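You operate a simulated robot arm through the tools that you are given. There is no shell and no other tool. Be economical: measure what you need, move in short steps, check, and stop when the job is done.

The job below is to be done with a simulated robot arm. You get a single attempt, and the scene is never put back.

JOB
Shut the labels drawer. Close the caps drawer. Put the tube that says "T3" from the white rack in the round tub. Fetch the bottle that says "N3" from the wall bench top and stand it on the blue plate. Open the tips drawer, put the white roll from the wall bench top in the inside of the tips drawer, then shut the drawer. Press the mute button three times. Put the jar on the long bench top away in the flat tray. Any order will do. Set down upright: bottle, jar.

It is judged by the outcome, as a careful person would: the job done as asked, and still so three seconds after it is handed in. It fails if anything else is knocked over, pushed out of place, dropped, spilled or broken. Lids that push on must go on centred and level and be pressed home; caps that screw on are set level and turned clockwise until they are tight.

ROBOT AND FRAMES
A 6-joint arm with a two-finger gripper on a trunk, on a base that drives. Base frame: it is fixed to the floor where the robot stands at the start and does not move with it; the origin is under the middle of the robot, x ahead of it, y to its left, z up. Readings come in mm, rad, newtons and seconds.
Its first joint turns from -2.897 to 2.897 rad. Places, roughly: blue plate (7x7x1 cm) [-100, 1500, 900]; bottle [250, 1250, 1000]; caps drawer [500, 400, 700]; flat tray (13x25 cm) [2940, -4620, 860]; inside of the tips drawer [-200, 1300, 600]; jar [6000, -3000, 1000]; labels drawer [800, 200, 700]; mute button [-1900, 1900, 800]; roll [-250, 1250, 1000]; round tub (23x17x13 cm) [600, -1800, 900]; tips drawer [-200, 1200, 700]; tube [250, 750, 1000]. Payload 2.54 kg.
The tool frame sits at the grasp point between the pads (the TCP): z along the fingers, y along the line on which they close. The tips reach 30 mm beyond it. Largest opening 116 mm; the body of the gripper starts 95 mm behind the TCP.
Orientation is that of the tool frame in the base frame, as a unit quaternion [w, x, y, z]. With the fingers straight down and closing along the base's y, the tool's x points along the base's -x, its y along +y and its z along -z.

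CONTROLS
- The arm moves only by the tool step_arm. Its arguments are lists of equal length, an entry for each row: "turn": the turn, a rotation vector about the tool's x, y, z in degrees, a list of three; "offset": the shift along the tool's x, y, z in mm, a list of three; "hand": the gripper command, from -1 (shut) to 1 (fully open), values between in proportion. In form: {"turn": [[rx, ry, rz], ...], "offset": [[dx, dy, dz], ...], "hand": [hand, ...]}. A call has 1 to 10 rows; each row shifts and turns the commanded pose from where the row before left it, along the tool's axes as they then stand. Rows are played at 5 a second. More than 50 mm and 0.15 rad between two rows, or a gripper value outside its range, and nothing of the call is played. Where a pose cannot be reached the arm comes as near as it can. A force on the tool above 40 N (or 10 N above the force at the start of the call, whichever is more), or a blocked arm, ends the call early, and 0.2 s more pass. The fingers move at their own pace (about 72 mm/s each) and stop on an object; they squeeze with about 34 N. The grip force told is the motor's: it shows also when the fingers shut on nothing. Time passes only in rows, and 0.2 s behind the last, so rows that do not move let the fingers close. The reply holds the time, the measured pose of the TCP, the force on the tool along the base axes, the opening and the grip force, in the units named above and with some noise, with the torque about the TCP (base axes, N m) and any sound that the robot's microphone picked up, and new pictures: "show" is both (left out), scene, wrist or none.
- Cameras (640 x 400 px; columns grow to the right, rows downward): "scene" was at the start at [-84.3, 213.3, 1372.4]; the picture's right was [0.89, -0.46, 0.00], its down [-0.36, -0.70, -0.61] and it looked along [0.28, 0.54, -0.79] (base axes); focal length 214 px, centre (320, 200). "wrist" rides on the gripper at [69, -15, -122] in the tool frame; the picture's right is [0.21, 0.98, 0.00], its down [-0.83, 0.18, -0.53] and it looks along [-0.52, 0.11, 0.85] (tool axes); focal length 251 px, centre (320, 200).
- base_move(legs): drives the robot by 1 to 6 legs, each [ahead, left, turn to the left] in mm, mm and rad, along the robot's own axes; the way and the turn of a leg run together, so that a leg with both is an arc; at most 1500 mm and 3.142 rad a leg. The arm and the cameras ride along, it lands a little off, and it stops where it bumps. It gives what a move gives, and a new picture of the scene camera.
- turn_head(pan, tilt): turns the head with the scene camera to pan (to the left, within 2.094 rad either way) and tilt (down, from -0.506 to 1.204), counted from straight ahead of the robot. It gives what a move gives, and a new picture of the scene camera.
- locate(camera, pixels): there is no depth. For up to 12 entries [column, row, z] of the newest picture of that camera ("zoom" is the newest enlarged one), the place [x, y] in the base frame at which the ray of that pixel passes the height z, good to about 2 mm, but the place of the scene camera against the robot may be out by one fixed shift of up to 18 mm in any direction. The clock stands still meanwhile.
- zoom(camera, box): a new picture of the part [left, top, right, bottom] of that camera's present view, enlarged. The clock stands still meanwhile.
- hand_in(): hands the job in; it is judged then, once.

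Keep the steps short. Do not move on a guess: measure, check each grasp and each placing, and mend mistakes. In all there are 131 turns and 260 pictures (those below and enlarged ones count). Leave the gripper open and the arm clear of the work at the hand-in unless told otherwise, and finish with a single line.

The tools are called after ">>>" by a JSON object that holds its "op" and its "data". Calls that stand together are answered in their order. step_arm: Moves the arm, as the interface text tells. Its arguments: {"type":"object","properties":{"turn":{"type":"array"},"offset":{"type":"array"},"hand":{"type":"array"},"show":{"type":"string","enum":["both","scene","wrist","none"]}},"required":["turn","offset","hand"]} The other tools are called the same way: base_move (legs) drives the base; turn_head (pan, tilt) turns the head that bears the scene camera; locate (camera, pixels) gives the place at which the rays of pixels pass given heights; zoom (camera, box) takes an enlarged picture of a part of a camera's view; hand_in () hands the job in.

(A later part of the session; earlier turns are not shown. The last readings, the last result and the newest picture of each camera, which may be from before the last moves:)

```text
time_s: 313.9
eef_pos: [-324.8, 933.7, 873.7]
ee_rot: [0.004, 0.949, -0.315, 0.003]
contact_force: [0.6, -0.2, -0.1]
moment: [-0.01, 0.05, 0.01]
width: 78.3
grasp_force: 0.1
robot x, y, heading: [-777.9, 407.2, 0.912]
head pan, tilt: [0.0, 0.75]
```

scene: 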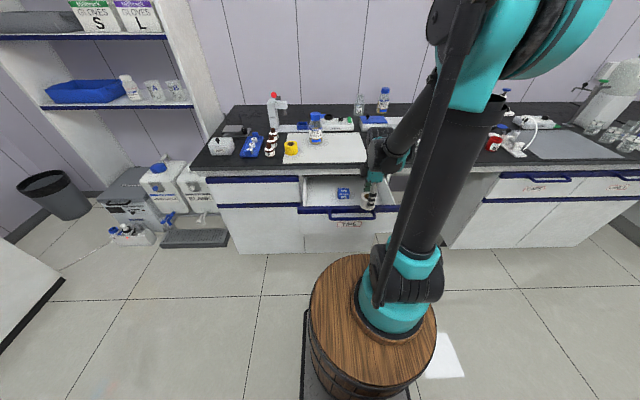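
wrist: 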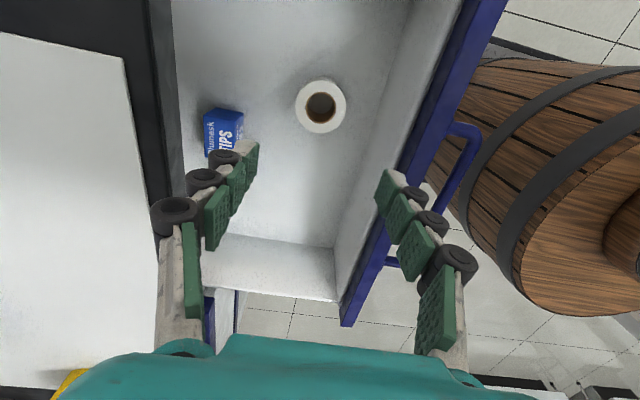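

Roll is in the drawer. Back the base, bring the closed fingers in front of the handle with a 20° tilt.

>>> {"op": "base_move", "data": {"legs": [[-120, 0, 0]]}}

>>> {"op": "step_arm", "data": {"turn": [[0, 0, 0], [0, 0, 0], [0, 0, 0], [6.7, 0, 0], [6.7, 0, 0], [6.6, 0, 0], [0, 0, 0], [0, 0, 0], [0, 0, 0]], "offset": [[-36, 30, 0], [-36, 30, 0], [0, 30, 0], [0, 0, 0], [0, 0, 0], [0, 0, 0], [0, 12.7, 35], [0, 12.7, 35], [0, 12.7, 35]], "hand": [-1, -1, -1, -1, -1, -1, -1, -1, -1]}}

```text
time_s: 315.0
eef_pos: [-361.0, 887.8, 873.5]
ee_rot: [0.004, 0.949, -0.315, 0.002]
contact_force: [-0.9, 0.3, 0.4]
moment: [0.0, -0.04, -0.02]
width: 78.3
grasp_force: 0.0
robot x, y, heading: [-819.3, 366.2, 0.909]
head pan, tilt: [0.0, 0.75]
stopped in leg 1: the robot was blocked; the commanded pose is now the measured one
```

scene: 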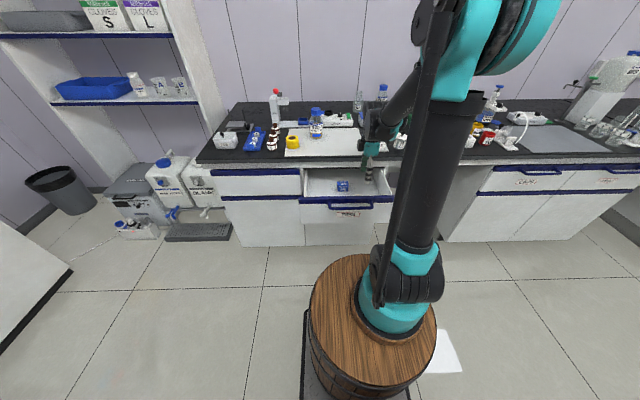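

```text
time_s: 316.9
eef_pos: [-468.3, 861.3, 789.0]
ee_rot: [-0.172, 0.934, -0.308, 0.06]
contact_force: [0.3, -1.9, 116.1]
moment: [-0.24, -0.33, 0.07]
width: 0.0
grasp_force: 28.4
robot x, y, heading: [-818.1, 361.1, 0.918]
head pan, tilt: [0.0, 0.75]
stopped in row 9: the force on the tool passed its limit at 227 N (the readings are from after the stop); the commanded pose is now the measured one
```

scene: 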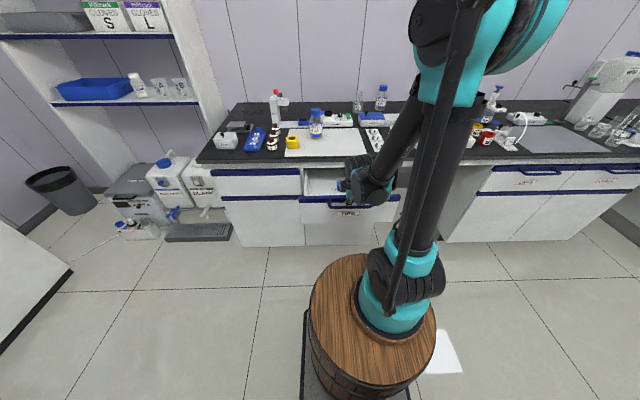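
wrist: 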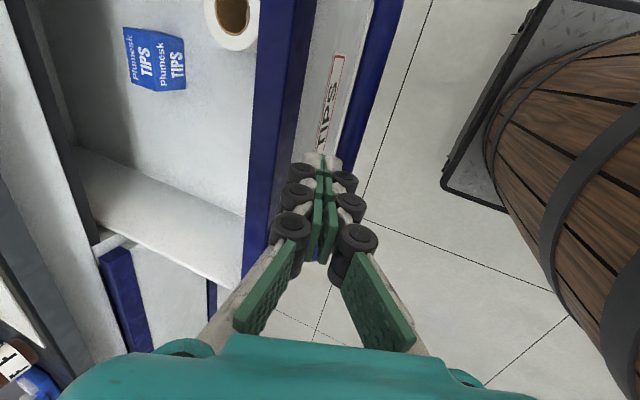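

The fingers came down on the bar (227 N) because the base stopped early against something behind. Raise at once, move out, and lower in front of the bar.

>>> {"op": "step_arm", "data": {"turn": [[0, 0, 0], [0, 0, 0], [0, 0, 0]], "offset": [[0, 0, -25], [0, 0, -25], [0, 28, -10]], "hand": [-1, -1, -1], "show": "wrist"}}

>>> {"op": "turn_head", "data": {"pan": 2.0, "tilt": 0.9}}

```text
time_s: 317.7
eef_pos: [-496.6, 823.2, 833.8]
ee_rot: [-0.168, 0.934, -0.309, 0.06]
contact_force: [0.6, 0.7, 0.7]
moment: [-0.04, 0.02, -0.01]
width: 0.0
grasp_force: 28.5
robot x, y, heading: [-816.0, 361.3, 0.913]
head pan, tilt: [0.0, 0.75]
```

wrist: 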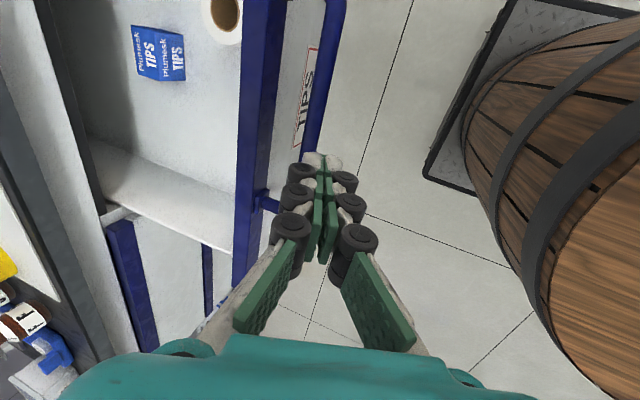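

```text
time_s: 319.7
eef_pos: [-495.9, 823.7, 834.4]
ee_rot: [-0.168, 0.934, -0.309, 0.06]
contact_force: [0.1, -0.6, 0.5]
moment: [0.02, 0.0, -0.02]
width: 0.0
grasp_force: 28.7
robot x, y, heading: [-816.6, 364.5, 0.917]
head pan, tilt: [2.0, 0.901]
```

scene: 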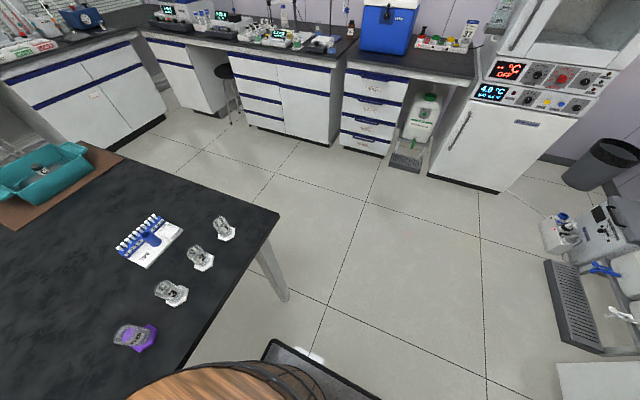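

The table behind is unchanged. Lower in front of the bar.

>>> {"op": "step_arm", "data": {"turn": [[0, 0, 0], [0, 0, 0]], "offset": [[0, 12.8, 35], [0, 12.8, 35]], "hand": [-1, -1], "show": "wrist"}}

```text
time_s: 320.3
eef_pos: [-494.2, 825.1, 763.2]
ee_rot: [-0.168, 0.934, -0.31, 0.059]
contact_force: [-0.8, 0.3, -1.0]
moment: [0.01, 0.02, 0.0]
width: 0.1
grasp_force: 29.1
out of reach, approached as far as the arm can: row 2
robot x, y, heading: [-817.0, 363.1, 0.912]
head pan, tilt: [2.0, 0.901]
```

wrist: 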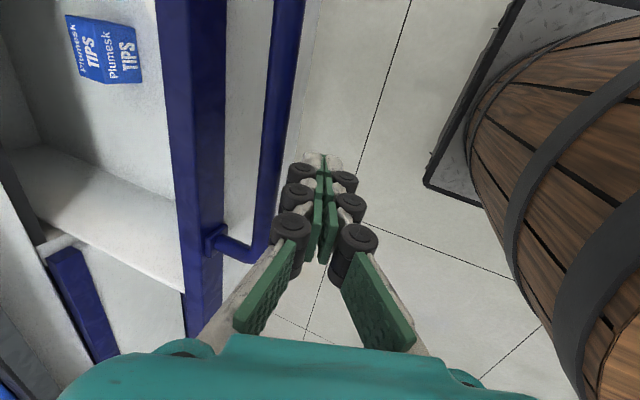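

In front of the bar. Push the drawer in.

>>> {"op": "step_arm", "data": {"turn": [[0, 0, 0], [0, 0, 0], [0, 0, 0], [0, 0, 0], [0, 0, 0], [0, 0, 0], [0, 0, 0], [0, 0, 0], [0, 0, 0], [0, 0, 0]], "offset": [[0, -22.6, 8.8], [0, -22.6, 8.8], [0, -22.6, 8.2], [0, -22.6, 8.2], [0, -22.6, 8.2], [0, -22.6, 8.2], [0, -22.6, 8.2], [0, -22.6, 8.2], [0, -15, 5.5], [0, -11.3, 4.1]], "hand": [-1, -1, -1, -1, -1, -1, -1, -1, -1, -1], "show": "wrist"}}

>>> {"op": "step_arm", "data": {"turn": [[0, 0, 0], [0, 0, 0], [0, 0, 0], [0, 0, 0]], "offset": [[0, -7.5, 2.7], [0, -7.5, 2.7], [0, -7.5, 2.7], [0, -7.5, 2.7]], "hand": [-1, -1, -1, -1], "show": "wrist"}}

```text
time_s: 322.5
eef_pos: [-363.1, 1003.6, 765.8]
ee_rot: [-0.169, 0.934, -0.309, 0.06]
contact_force: [0.7, -0.5, -0.3]
moment: [0.0, 0.01, 0.0]
width: 0.1
grasp_force: 28.7
robot x, y, heading: [-816.7, 367.3, 0.918]
head pan, tilt: [2.0, 0.901]
```

wrist: 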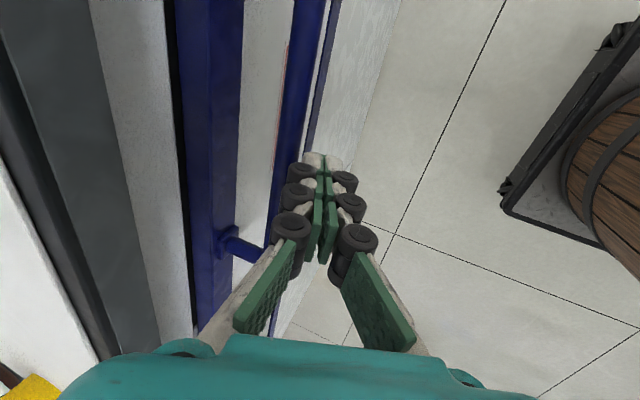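

```text
time_s: 323.0
eef_pos: [-360.4, 1008.0, 765.6]
ee_rot: [-0.164, 0.935, -0.31, 0.057]
contact_force: [-8.2, -11.7, -1.3]
moment: [-0.12, 0.12, 0.0]
width: 0.2
grasp_force: 29.0
robot x, y, heading: [-817.0, 361.3, 0.912]
head pan, tilt: [2.0, 0.901]
stopped in row 2: the force on the tool passed its limit at 52 N (the readings are from after the stop); the commanded pose is now the measured one
```

wrist: 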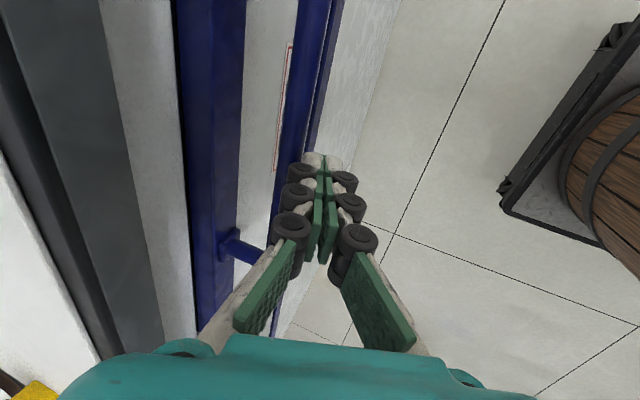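

Drawer shut (hard stop). Retract the arm, and move the base to stand before bottle N3 and the blue plate.

>>> {"op": "step_arm", "data": {"turn": [[0, 0, 0], [0, 0, 0], [-6.7, 0, 0], [-6.7, 0, 0], [-6.6, 0, 0], [0, 0, 0], [0, 0, 0], [0, 0, 0], [0, 0, 0], [0, 0, 0]], "offset": [[0, 28, -10], [0, 28, -10], [0, 20, -40], [0, 25, -40], [0, 28, -40], [0, 28, -40], [0, 28, -40], [0, 28, -40], [0, 28, -40], [0, 28, -40]], "hand": [-1, -1, -1, -1, -1, -1, -1, -1, -1, -1], "show": "none"}}

>>> {"op": "base_move", "data": {"legs": [[440, -120, 0]]}}

>>> {"op": "turn_head", "data": {"pan": -0.15, "tilt": 0.7}}

>>> {"op": "zoom", "data": {"camera": "scene", "box": [200, 80, 460, 260]}}

```text
time_s: 325.2
eef_pos: [-541.1, 769.7, 1065.6]
ee_rot: [-0.001, 0.95, -0.314, 0.003]
contact_force: [0.1, 0.9, -0.1]
moment: [0.01, 0.01, -0.01]
width: 0.1
grasp_force: 28.9
robot x, y, heading: [-818.5, 365.5, 0.911]
head pan, tilt: [2.0, 0.901]
```

```text
time_s: 328.0
eef_pos: [-182.8, 1045.0, 1066.7]
ee_rot: [0.0, 0.95, -0.313, 0.003]
contact_force: [-0.3, -0.9, -0.6]
moment: [0.02, -0.01, 0.03]
width: 0.1
grasp_force: 28.7
robot x, y, heading: [-454.8, 632.7, 0.916]
head pan, tilt: [2.0, 0.901]
stopped in leg 1: the robot was blocked; the commanded pose is now the measured one
```

scene: 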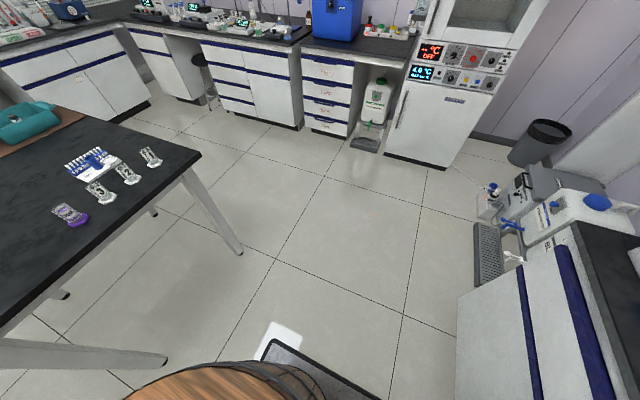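

```text
time_s: 330.1
eef_pos: [-182.6, 1043.5, 1066.7]
ee_rot: [0.0, 0.95, -0.313, 0.004]
contact_force: [-0.3, 0.2, 0.3]
moment: [0.02, 0.01, 0.01]
width: 0.1
grasp_force: 29.0
robot x, y, heading: [-455.2, 636.7, 0.918]
head pan, tilt: [-0.15, 0.7]
```

scene: 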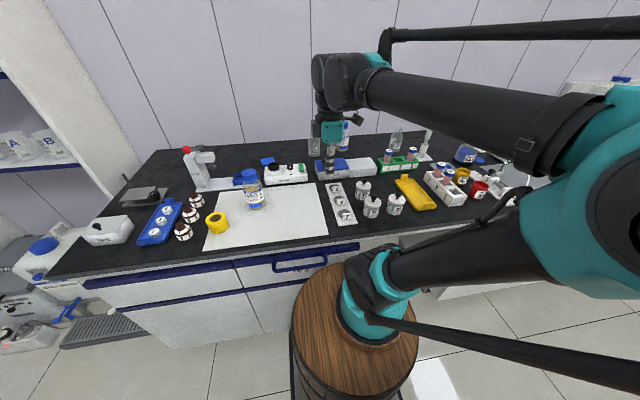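

```text
2.22 times, centred on (330, 170) of scene
```

zoom: 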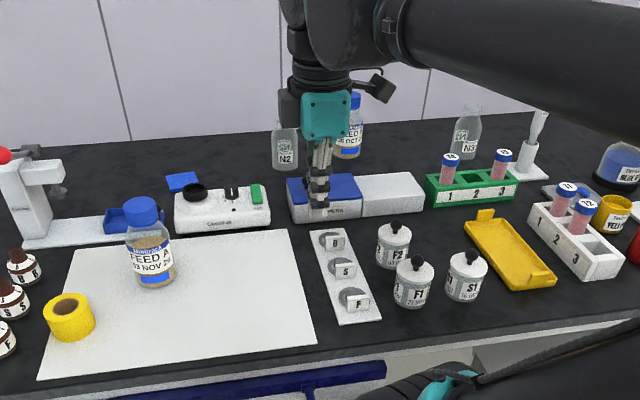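

N3 (zoom (465,140)) and the blue plate (zoom (182,181)) are both visible. Measure.

>>> {"op": "locate", "data": {"camera": "scene", "pixels": [[394.4, 153, 860], [397, 128, 980], [397, 128, 1000], [397, 128, 1020], [267.8, 161.4, 870], [384, 170, 900], [415, 160, 860], [381, 163, 860]]}}

>>> {"op": "zoom", "data": {"camera": "scene", "box": [350, 110, 460, 190]}}

```text
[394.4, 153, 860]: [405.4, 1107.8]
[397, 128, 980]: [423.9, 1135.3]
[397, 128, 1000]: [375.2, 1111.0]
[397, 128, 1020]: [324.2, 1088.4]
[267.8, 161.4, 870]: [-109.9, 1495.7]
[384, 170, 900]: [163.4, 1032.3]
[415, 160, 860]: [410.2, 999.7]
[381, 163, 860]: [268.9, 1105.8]
```

```text
5.00 times, centred on (405, 150) of scene
```

zoom: 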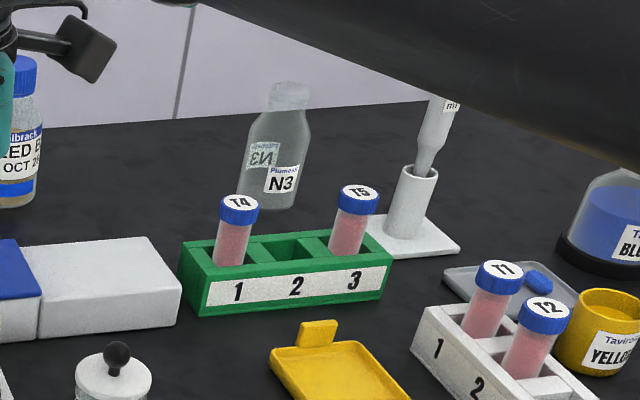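

N3 stands near (415,1115) – d≈-333; need to shift right ~330.

>>> {"op": "base_move", "data": {"legs": [[-25, 0, 0], [0, -320, 0], [50, 0, 0]]}}

>>> {"op": "zoom", "data": {"camera": "scene", "box": [220, 90, 460, 240]}}

```text
time_s: 333.1
eef_pos: [87.7, 866.5, 1065.9]
ee_rot: [0.0, 0.95, -0.312, 0.003]
contact_force: [-0.1, 0.0, -0.8]
moment: [-0.02, 0.0, 0.02]
width: 0.0
grasp_force: 28.6
robot x, y, heading: [-187.3, 458.1, 0.918]
head pan, tilt: [-0.15, 0.7]
```

scene: 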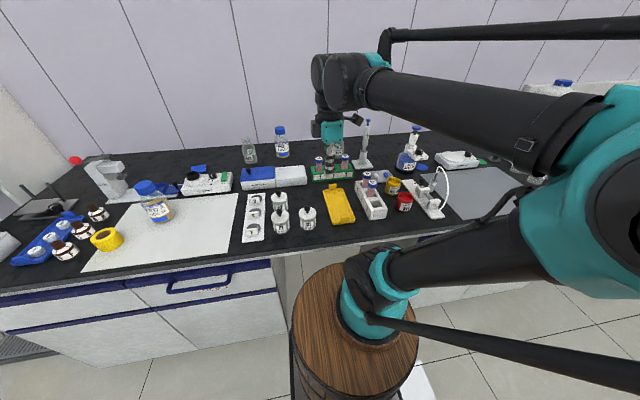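

```text
2.67 times, centred on (340, 165) of scene
```

zoom: 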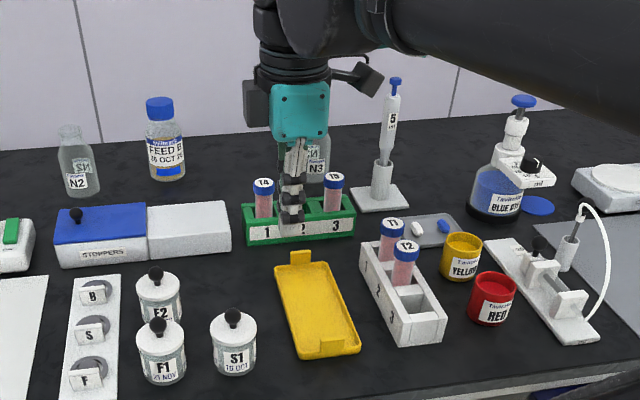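

Turn the hand 90° so that the camera is on the robot's side (keeping clear of the pipette), then view N3.

>>> {"op": "step_arm", "data": {"turn": [[0, 0, 8.5], [0, 0, 8.5], [0, 0, 8.5], [0, 0, 8.5], [0, 0, 8.5], [0, 0, 8.5], [0, 0, 8.5], [0, 0, 8.5], [0, 0, 8.5], [0, 0, 8.5]], "offset": [[0, 0, 0], [0, 0, 0], [0, 0, 0], [0, 0, 0], [0, 0, 0], [0, 0, 0], [0, 0, 0], [0, 0, 0], [0, 0, 0], [0, 0, 0]], "hand": [-1, -1, -1, -1, 0, 0.5, 0.5, 0.5, 0.5, 0.5], "show": "none"}}

>>> {"op": "step_arm", "data": {"turn": [[0, 0, 5], [0, 0, 0], [0, 0, 0], [0, 0, 0], [0, 0, 0], [0, 0, 0]], "offset": [[0, 0, 0], [-35, -12, -6], [-35, -12, -6], [-35, -12, -6], [-35, -12, -6], [-35, -12, -6]], "hand": [0.5, 0.5, 0.5, 0.5, 0.5, 0.5], "show": "wrist"}}

```text
time_s: 335.3
eef_pos: [87.5, 867.0, 1065.1]
ee_rot: [0.002, -0.489, 0.872, -0.003]
contact_force: [0.0, -0.1, 0.3]
moment: [0.02, 0.03, 0.03]
width: 87.0
grasp_force: 0.1
robot x, y, heading: [-182.8, 458.1, 0.922]
head pan, tilt: [-0.15, 0.7]
```

```text
time_s: 336.7
eef_pos: [239.6, 971.3, 1097.3]
ee_rot: [0.002, -0.451, 0.892, -0.002]
contact_force: [-0.7, 0.2, 0.4]
moment: [0.07, -0.03, 0.03]
width: 87.0
grasp_force: 0.1
robot x, y, heading: [-186.3, 461.5, 0.918]
head pan, tilt: [-0.15, 0.7]
```

wrist: 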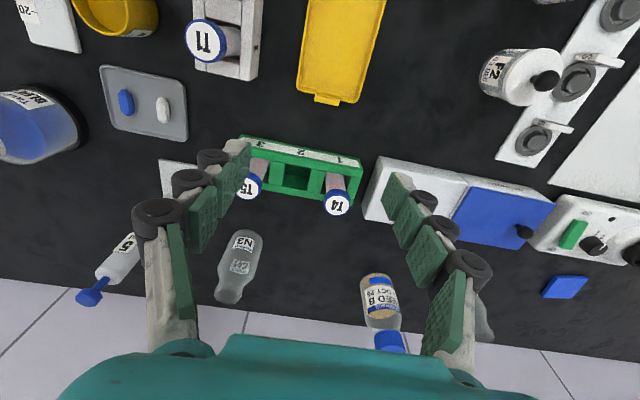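

>>> {"op": "locate", "data": {"camera": "wrist", "pixels": [[242, 240, 860], [229, 297, 1000], [229, 297, 985], [229, 297, 970], [229, 297, 950], [563, 286, 868], [120, 255, 1000], [165, 175, 865], [80, 298, 1050]]}}

>>> {"op": "zoom", "data": {"camera": "wrist", "box": [160, 190, 320, 330]}}

```text
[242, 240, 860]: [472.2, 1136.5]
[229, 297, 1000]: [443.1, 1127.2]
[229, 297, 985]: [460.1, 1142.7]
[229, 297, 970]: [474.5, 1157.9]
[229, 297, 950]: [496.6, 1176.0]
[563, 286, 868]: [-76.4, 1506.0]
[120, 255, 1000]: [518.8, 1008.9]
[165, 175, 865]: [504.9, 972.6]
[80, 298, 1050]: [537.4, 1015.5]
```

```text
2.86 times, centred on (240, 260) of wrist
```

zoom: 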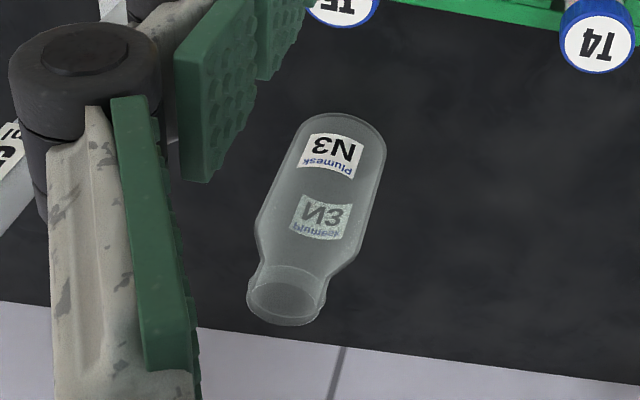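

Bottle centre ≈ (466,1145), top ≈ 978, body ~68 mm wide. It's 945 from the axis; come nearer.

>>> {"op": "base_move", "data": {"legs": [[75, -60, 0]]}}

>>> {"op": "step_arm", "data": {"turn": [[0, 0, 0], [0, 0, 0], [0, 0, 0], [0, 0, 0]], "offset": [[-36, 0, 16], [-36, 0, 16], [-36, 0, 16], [-36, 0, 16]], "hand": [0.8, 0.8, 0.8, 0.8], "show": "wrist"}}

```text
time_s: 337.9
eef_pos: [333.0, 993.3, 1097.5]
ee_rot: [0.003, -0.45, 0.893, -0.003]
contact_force: [0.1, -0.7, 0.8]
moment: [0.01, 0.0, 0.06]
width: 87.1
grasp_force: 0.1
robot x, y, heading: [-89.7, 482.0, 0.914]
head pan, tilt: [-0.15, 0.7]
```

scene: 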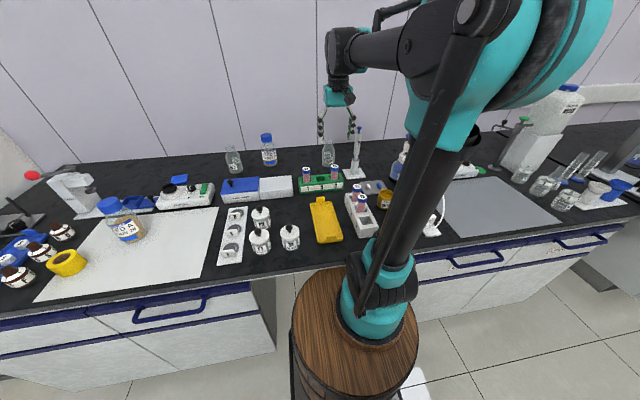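

```text
time_s: 338.9
eef_pos: [419.0, 1109.4, 1034.1]
ee_rot: [0.003, -0.45, 0.893, -0.003]
contact_force: [-0.2, 0.2, -0.1]
moment: [0.04, -0.05, -0.02]
width: 104.8
grasp_force: 0.0
robot x, y, heading: [-90.7, 481.4, 0.915]
head pan, tilt: [-0.15, 0.7]
```

wrist: 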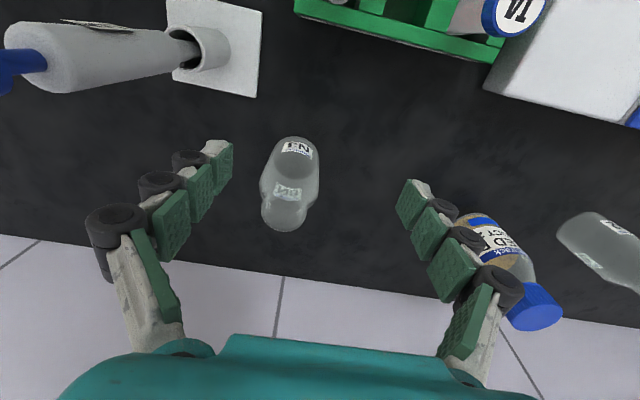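

>>> {"op": "zoom", "data": {"camera": "wrist", "box": [210, 110, 370, 250]}}

>>> {"op": "locate", "data": {"camera": "wrist", "pixels": [[285, 214, 990], [285, 214, 978], [285, 214, 965], [294, 158, 865], [262, 185, 930], [319, 180, 930]]}}

```text
2.86 times, centred on (290, 180) of wrist
```

zoom: 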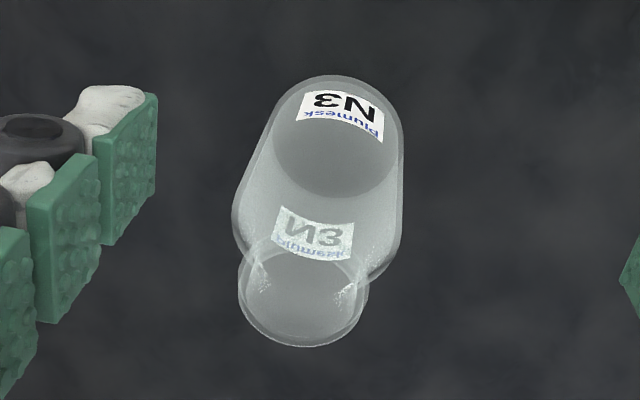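

```text
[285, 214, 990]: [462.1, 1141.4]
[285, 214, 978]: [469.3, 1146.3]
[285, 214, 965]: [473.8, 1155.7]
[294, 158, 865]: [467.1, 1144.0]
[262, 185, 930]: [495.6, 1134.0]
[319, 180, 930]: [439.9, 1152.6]
```

Bottle axis (468,1145). Centre over it, descend to TCP 912, grip the body.

>>> {"op": "step_arm", "data": {"turn": [[0, 0, 0], [0, 0, 0], [0, 0, 0], [0, 0, 0], [0, 0, 0], [0, 0, 0]], "offset": [[-29, -9.1, 0], [-28.8, -9.1, 0], [0, 0, 35], [0, 0, 35], [0, 0, 30], [0, 0, 22]], "hand": [0.8, 0.8, 0.8, 0.8, 0.8, 0.8], "show": "wrist"}}

>>> {"op": "step_arm", "data": {"turn": [[0, 0, 0], [0, 0, 0], [0, 0, 0]], "offset": [[0, 0, 0], [0, 0, 0], [0, 0, 0]], "hand": [-1, -1, -1], "show": "wrist"}}

```text
time_s: 340.3
eef_pos: [470.6, 1143.2, 910.3]
ee_rot: [0.002, -0.45, 0.893, -0.004]
contact_force: [0.0, -0.3, -0.7]
moment: [0.02, 0.02, 0.0]
width: 104.5
grasp_force: 0.0
robot x, y, heading: [-94.0, 478.3, 0.921]
head pan, tilt: [-0.15, 0.7]
```

wrist: 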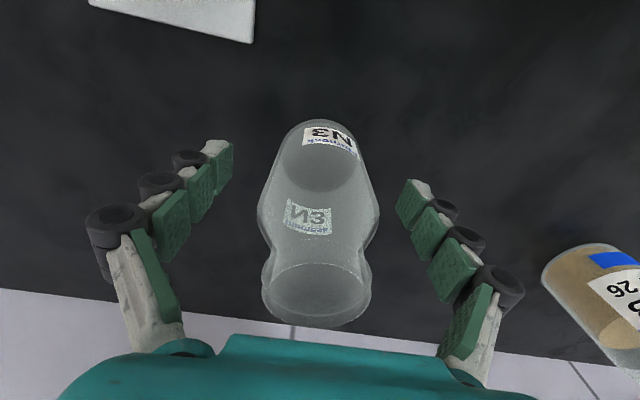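

```text
time_s: 341.1
eef_pos: [469.8, 1144.5, 910.4]
ee_rot: [0.002, -0.45, 0.893, -0.003]
contact_force: [-0.2, 0.3, 0.9]
moment: [-0.01, -0.03, 0.01]
width: 62.7
grasp_force: 34.1
robot x, y, heading: [-89.2, 481.5, 0.917]
head pan, tilt: [-0.15, 0.7]
```

wrist: 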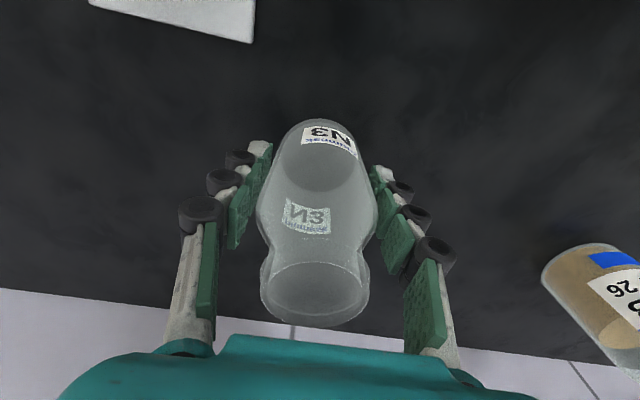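

N3 held (62.7 mm). Lift straight up, retract, then shift the base left to the plate.

>>> {"op": "step_arm", "data": {"turn": [[0, 0, 0], [0, 0, 0], [0, 0, 0], [0, 0, 0], [0, 0, 0], [0, 0, 0], [0, 0, 0], [0, 0, 0], [0, 0, 0], [0, 0, 0]], "offset": [[0, 0, -30], [0, 0, -40], [0, 0, -40], [42, 0, -8], [42, 0, -8], [42, 0, -8], [42, 0, -8], [42, 0, -8], [42, 0, -8], [42, 0, -8]], "hand": [-1, -1, -1, -1, -1, -1, -1, -1, -1, -1], "show": "none"}}

>>> {"op": "base_move", "data": {"legs": [[-130, 0, 0], [0, 590, 0]]}}

>>> {"op": "turn_head", "data": {"pan": 0.0, "tilt": 0.7}}

>>> {"op": "zoom", "data": {"camera": "scene", "box": [220, 90, 460, 240]}}

```text
time_s: 343.3
eef_pos: [291.7, 908.4, 1077.9]
ee_rot: [0.003, -0.45, 0.893, -0.003]
contact_force: [1.0, 1.3, -1.3]
moment: [-0.05, 0.02, -0.01]
width: 62.7
grasp_force: 34.1
robot x, y, heading: [-95.4, 480.7, 0.918]
head pan, tilt: [-0.15, 0.7]
```

```text
time_s: 347.5
eef_pos: [-254.3, 1158.1, 1077.3]
ee_rot: [0.002, -0.457, 0.89, -0.002]
contact_force: [0.5, -1.1, -1.5]
moment: [-0.03, -0.01, -0.01]
width: 63.1
grasp_force: 34.1
robot x, y, heading: [-633.3, 726.2, 0.928]
head pan, tilt: [-0.15, 0.7]
```

scene: 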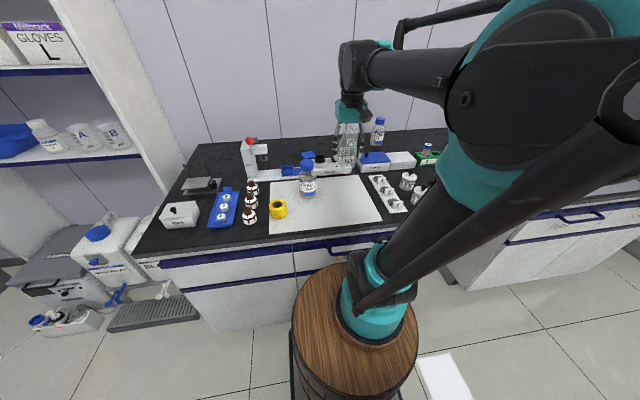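

```text
time_s: 348.2
eef_pos: [-254.0, 1158.0, 1079.1]
ee_rot: [0.002, -0.457, 0.889, -0.003]
contact_force: [0.7, 0.4, -2.0]
moment: [-0.01, -0.01, -0.02]
width: 62.9
grasp_force: 33.3
robot x, y, heading: [-635.6, 724.6, 0.925]
head pan, tilt: [0.0, 0.7]
```

scene: 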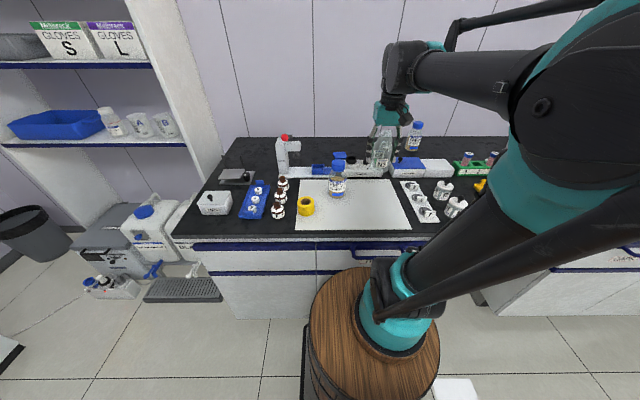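

```text
2.67 times, centred on (340, 165) of scene
```

zoom: 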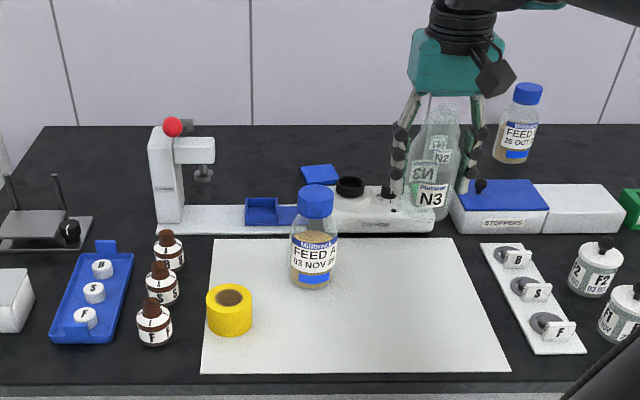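

Come 35 closer, extend the arm towards the plate and look.

>>> {"op": "base_move", "data": {"legs": [[40, 0, 0]]}}

>>> {"op": "step_arm", "data": {"turn": [[0, 0, 0], [0, 0, 0], [0, 0, 0], [0, 0, 0], [0, 0, 0]], "offset": [[-40, 0, 0], [-40, 0, 0], [-40, 0, 0], [-40, 0, 0], [-40, 0, 0]], "hand": [-1, -1, -1, -1, -1], "show": "both"}}

```text
time_s: 349.2
eef_pos: [-234.3, 1188.6, 1078.3]
ee_rot: [0.003, -0.457, 0.889, -0.002]
contact_force: [-1.2, 0.5, -2.0]
moment: [-0.01, -0.02, 0.01]
width: 62.8
grasp_force: 34.4
robot x, y, heading: [-610.0, 754.5, 0.935]
head pan, tilt: [0.0, 0.7]
stopped in leg 1: the robot was blocked; the commanded pose is now the measured one
```

scene: 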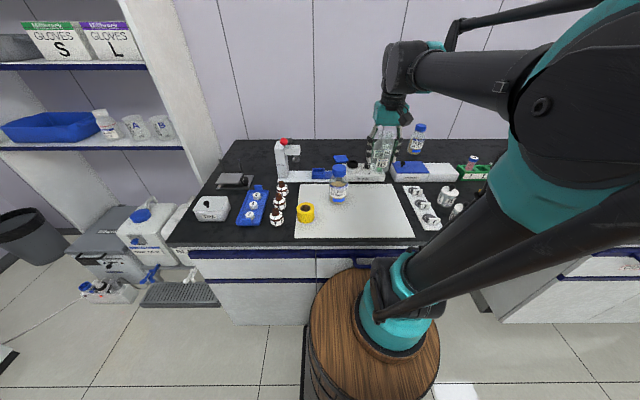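

```text
time_s: 350.4
eef_pos: [-119.1, 1353.4, 1081.0]
ee_rot: [0.003, -0.458, 0.889, -0.003]
contact_force: [0.0, -0.4, -1.4]
moment: [0.06, -0.03, 0.02]
width: 62.8
grasp_force: 34.3
robot x, y, heading: [-609.4, 752.9, 0.934]
head pan, tilt: [0.0, 0.7]
```

scene: 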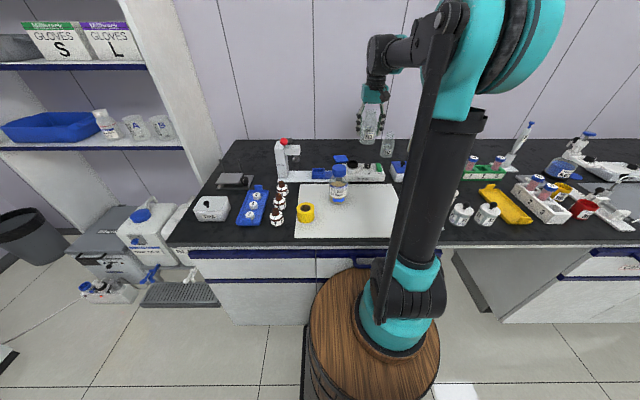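
wrist: 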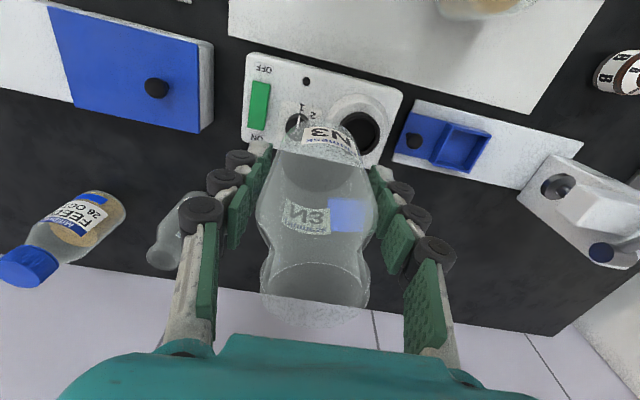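

>>> {"op": "zoom", "data": {"camera": "wrist", "box": [250, 120, 430, 280]}}

>>> {"op": "locate", "data": {"camera": "wrist", "pixels": [[332, 197, 868], [370, 200, 868], [366, 234, 868], [331, 230, 868], [350, 215, 868], [360, 133, 935], [385, 155, 900], [175, 265, 975]]}}

```text
2.50 times, centred on (340, 200) of wrist
```

zoom: 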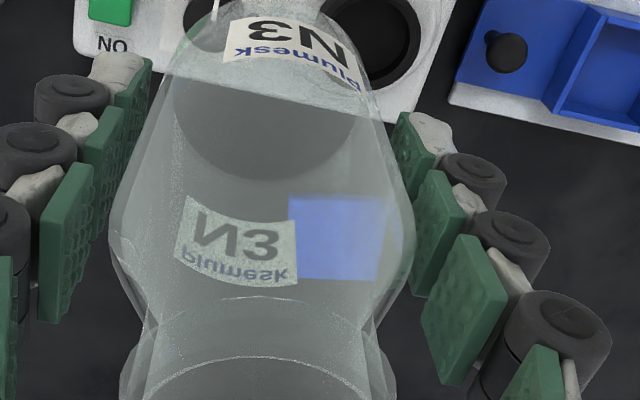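

```text
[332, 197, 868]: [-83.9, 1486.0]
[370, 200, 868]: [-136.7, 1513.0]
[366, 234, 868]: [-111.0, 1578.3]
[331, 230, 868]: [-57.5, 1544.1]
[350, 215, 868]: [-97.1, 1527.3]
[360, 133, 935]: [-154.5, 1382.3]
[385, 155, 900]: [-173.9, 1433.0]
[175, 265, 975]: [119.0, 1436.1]
```

Plate is at about (-95,1520). Move over it and look again from nearer.

>>> {"op": "step_arm", "data": {"turn": [[0, 0, 0], [0, 0, 0], [0, 0, 0]], "offset": [[-35.5, 22.8, 13.5], [-35.5, 22.8, 13.5], [-35.5, 22.8, 13.5]], "hand": [-1, -1, -1], "show": "wrist"}}

>>> {"op": "zoom", "data": {"camera": "wrist", "box": [250, 90, 430, 250]}}

```text
time_s: 351.2
eef_pos: [-110.8, 1478.4, 1037.5]
ee_rot: [0.003, -0.458, 0.889, -0.003]
contact_force: [-0.3, -0.2, -1.6]
moment: [0.09, 0.02, 0.02]
width: 62.9
grasp_force: 34.0
robot x, y, heading: [-611.4, 754.8, 0.937]
head pan, tilt: [0.0, 0.7]
```

wrist: 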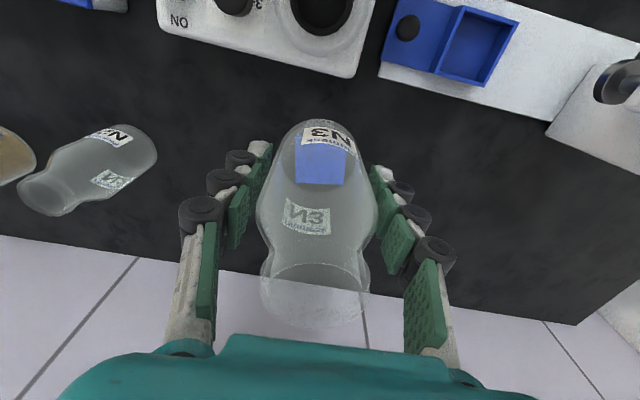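

```text
2.50 times, centred on (340, 170) of wrist
```

zoom: 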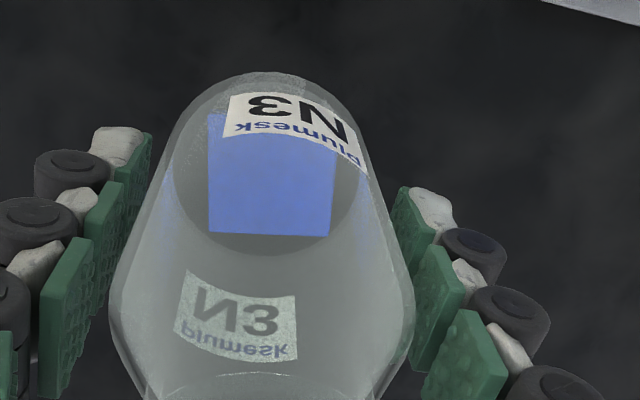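

>>> {"op": "locate", "data": {"camera": "wrist", "pixels": [[320.8, 160.4, 868], [320.8, 160.4, 855], [295.6, 182.8, 868], [344, 184.8, 868], [295.6, 136, 868]]}}

```text
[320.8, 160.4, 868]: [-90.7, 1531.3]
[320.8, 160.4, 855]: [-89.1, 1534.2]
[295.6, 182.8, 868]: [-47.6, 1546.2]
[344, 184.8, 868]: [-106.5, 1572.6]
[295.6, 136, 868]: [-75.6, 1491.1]
```

Plate centre ≈ (-88,1535). Move over it, lowering to TCP ~985.

>>> {"op": "step_arm", "data": {"turn": [[0, 0, 0], [0, 0, 0], [0, 0, 0]], "offset": [[-29.5, 7.4, 18], [-29.5, 7.4, 18], [0, 0, 15]], "hand": [-1, -1, -1], "show": "wrist"}}

>>> {"op": "zoom", "data": {"camera": "wrist", "box": [250, 70, 430, 230]}}

```text
time_s: 352.0
eef_pos: [-89.9, 1532.5, 987.3]
ee_rot: [0.002, -0.457, 0.889, -0.002]
contact_force: [0.2, 0.4, -1.0]
moment: [0.01, 0.01, 0.04]
width: 63.0
grasp_force: 34.0
robot x, y, heading: [-611.0, 755.7, 0.935]
head pan, tilt: [0.0, 0.7]
```

wrist: 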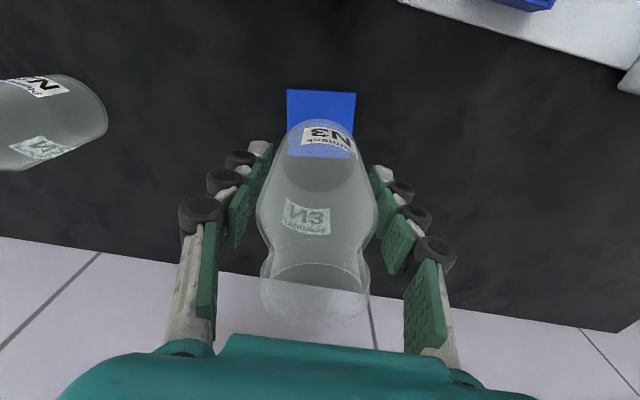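

```text
2.50 times, centred on (340, 150) of wrist
```

zoom: 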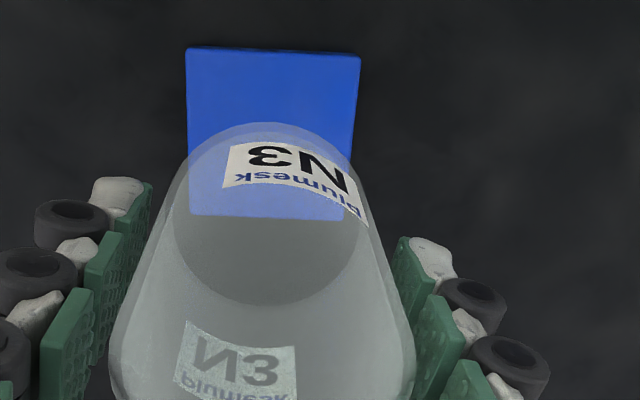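

>>> {"op": "locate", "data": {"camera": "wrist", "pixels": [[320, 123, 868], [320, 123, 850], [286.4, 89.2, 860], [356, 92, 860], [350, 158.8, 860], [288, 156.4, 860]]}}

```text
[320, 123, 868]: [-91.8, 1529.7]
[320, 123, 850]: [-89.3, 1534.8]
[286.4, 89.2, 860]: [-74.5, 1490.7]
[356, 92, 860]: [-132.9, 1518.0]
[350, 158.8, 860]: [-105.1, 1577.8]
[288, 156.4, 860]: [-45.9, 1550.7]
```

Bottle is centred over the plate within 2 mm. Lower gently to contact.

>>> {"op": "step_arm", "data": {"turn": [[0, 0, 0], [0, 0, 0], [0, 0, 0], [0, 0, 0], [0, 0, 0], [0, 0, 0], [0, 0, 0], [0, 0, 0], [0, 0, 0], [0, 0, 0]], "offset": [[-1, 0, 22], [0, 0, 18], [0, 0, 10], [0, 0, 4], [0, 0, 3], [0, 0, 3], [0, 0, 2.5], [0, 0, 2.5], [0, 0, 2], [0, 0, 2]], "hand": [-1, -1, -1, -1, -1, -1, -1, -1, -1, -1], "show": "wrist"}}

```text
time_s: 354.2
eef_pos: [-87.3, 1534.5, 920.0]
ee_rot: [0.003, -0.458, 0.889, -0.003]
contact_force: [3.0, 1.7, 19.5]
moment: [0.26, -0.13, -0.02]
width: 63.2
grasp_force: 34.1
robot x, y, heading: [-611.8, 752.4, 0.935]
head pan, tilt: [0.0, 0.7]
```

wrist: 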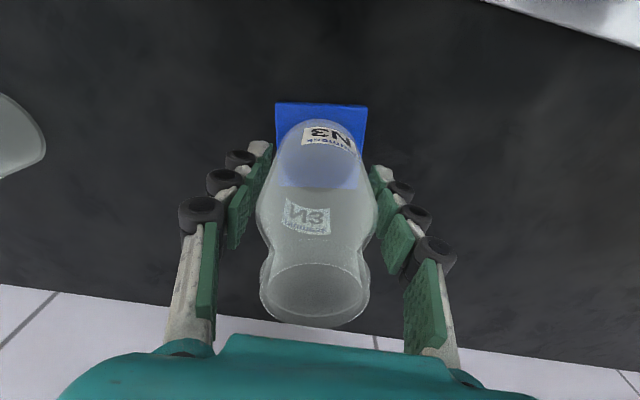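

>>> {"op": "zoom", "data": {"camera": "wrist", "box": [250, 80, 400, 220]}}

>>> {"op": "zoom", "data": {"camera": "scene", "box": [300, 110, 400, 200]}}

```text
2.86 times, centred on (325, 150) of wrist
```

zoom: 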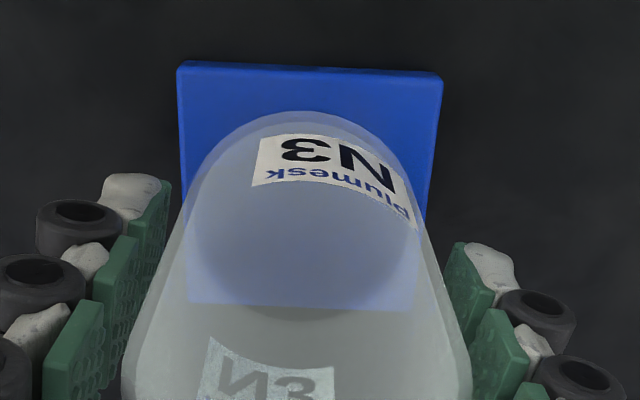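

```text
4.44 times, centred on (350, 155) of scene
```

zoom: 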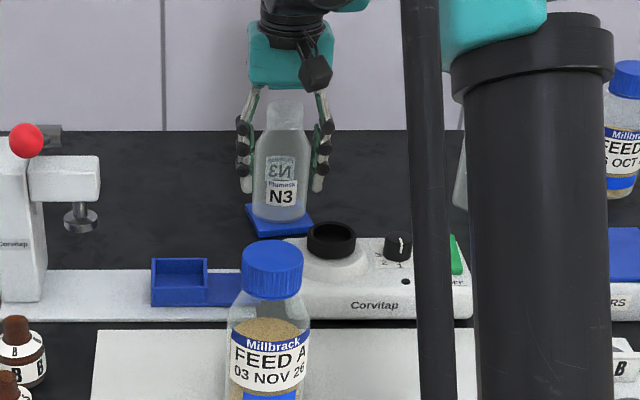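

>>> {"op": "locate", "data": {"camera": "wrist", "pixels": [[275.3, 101.7, 866], [368, 106.3, 866], [278.8, 186, 866], [357, 189, 866], [318, 120, 868], [320, 189, 868]]}}

```text
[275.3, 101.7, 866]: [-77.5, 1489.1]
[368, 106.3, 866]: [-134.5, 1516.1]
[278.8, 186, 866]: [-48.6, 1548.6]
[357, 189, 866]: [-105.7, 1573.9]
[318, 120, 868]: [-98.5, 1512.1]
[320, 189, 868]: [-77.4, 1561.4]
```

The bottle sits ~6 mm too far back. Lift 6, shift 6 mm forward-to-robot, set down again.

>>> {"op": "step_arm", "data": {"turn": [[0, 0, 0], [0, 0, 0], [0, 0, 0], [0, 0, 0], [0, 0, 0], [0, 0, 0]], "offset": [[0, 0, -7], [6.4, 0, 0], [0, 0, 3], [0, 0, 2], [0, 0, 2], [0, 0, 0]], "hand": [-1, -1, -1, -1, -1, -1], "show": "wrist"}}

>>> {"op": "zoom", "data": {"camera": "wrist", "box": [250, 80, 400, 220]}}

```text
time_s: 355.6
eef_pos: [-91.6, 1528.9, 919.2]
ee_rot: [0.002, -0.458, 0.889, -0.002]
contact_force: [1.9, 0.8, 18.5]
moment: [0.03, -0.17, 0.01]
width: 63.0
grasp_force: 34.2
robot x, y, heading: [-613.1, 754.4, 0.934]
head pan, tilt: [0.0, 0.7]
```

wrist: 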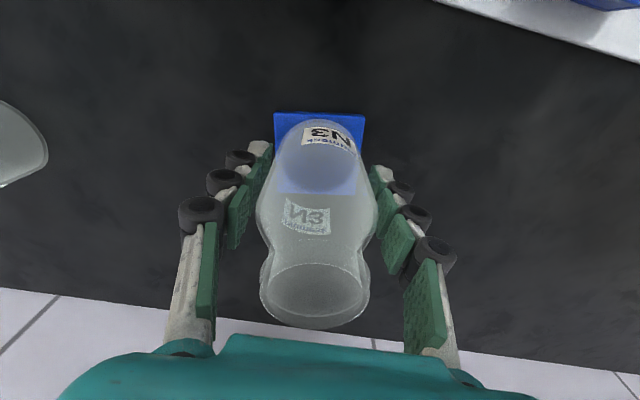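

```text
2.86 times, centred on (325, 150) of wrist
```

zoom: 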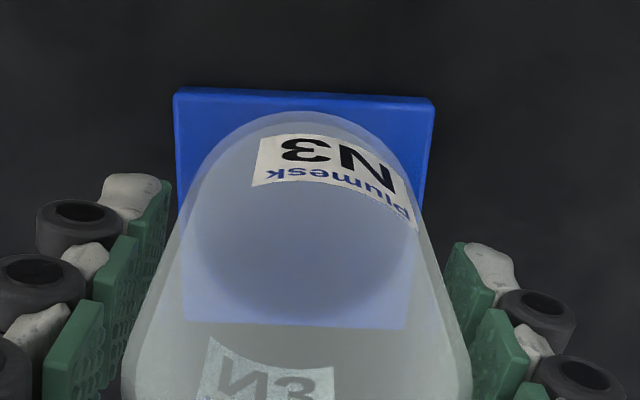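

Base now lies wholly on the plate. Ease, open, and rise straight up.

>>> {"op": "step_arm", "data": {"turn": [[0, 0, 0], [0, 0, 0], [0, 0, 0], [0, 0, 0], [0, 0, 0], [0, 0, 0], [0, 0, 0], [0, 0, 0], [0, 0, 0]], "offset": [[0, 0, -1], [0, 0, 0], [0, 0, 0], [0, 0, 0], [0, 0, -20], [0, 0, -35], [0, 0, -35], [0, 0, -30], [30, 0, -15]], "hand": [-1, -0.3, 0.6, 0.6, 0.6, 0.6, 0.6, 0.6, 0.6], "show": "both"}}

>>> {"op": "zoom", "data": {"camera": "scene", "box": [280, 100, 420, 210]}}

```text
time_s: 357.6
eef_pos: [-109.9, 1506.3, 1057.3]
ee_rot: [0.003, -0.457, 0.889, -0.003]
contact_force: [1.3, -0.2, -0.1]
moment: [-0.06, 0.03, -0.01]
width: 92.8
grasp_force: 0.0
robot x, y, heading: [-614.8, 753.0, 0.931]
head pan, tilt: [0.0, 0.7]
```

scene: 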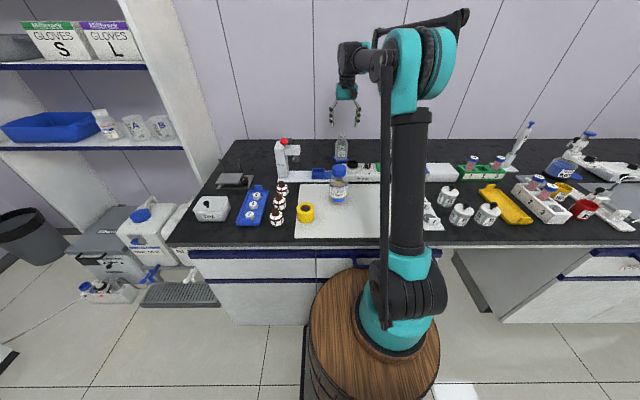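
wrist: 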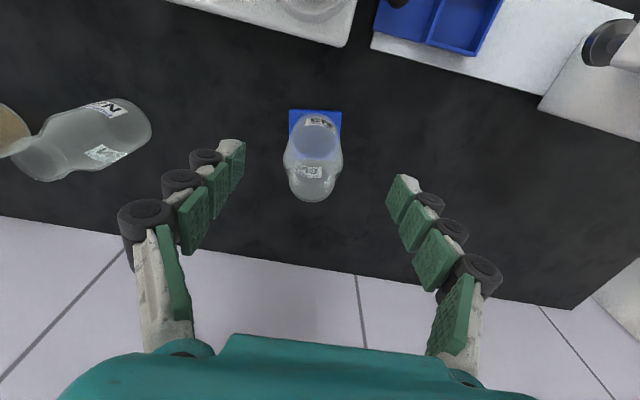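

```text
3.64 times, centred on (350, 155) of scene
```

zoom: 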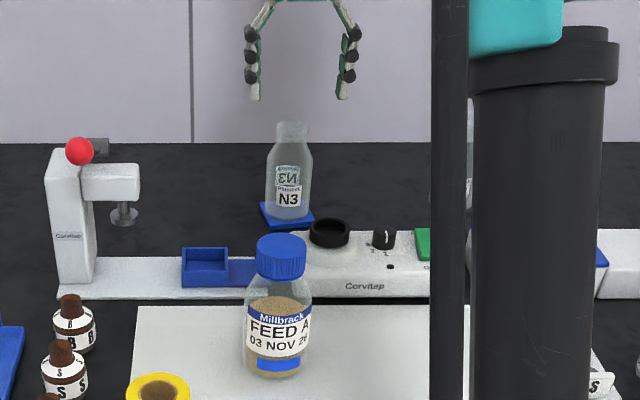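

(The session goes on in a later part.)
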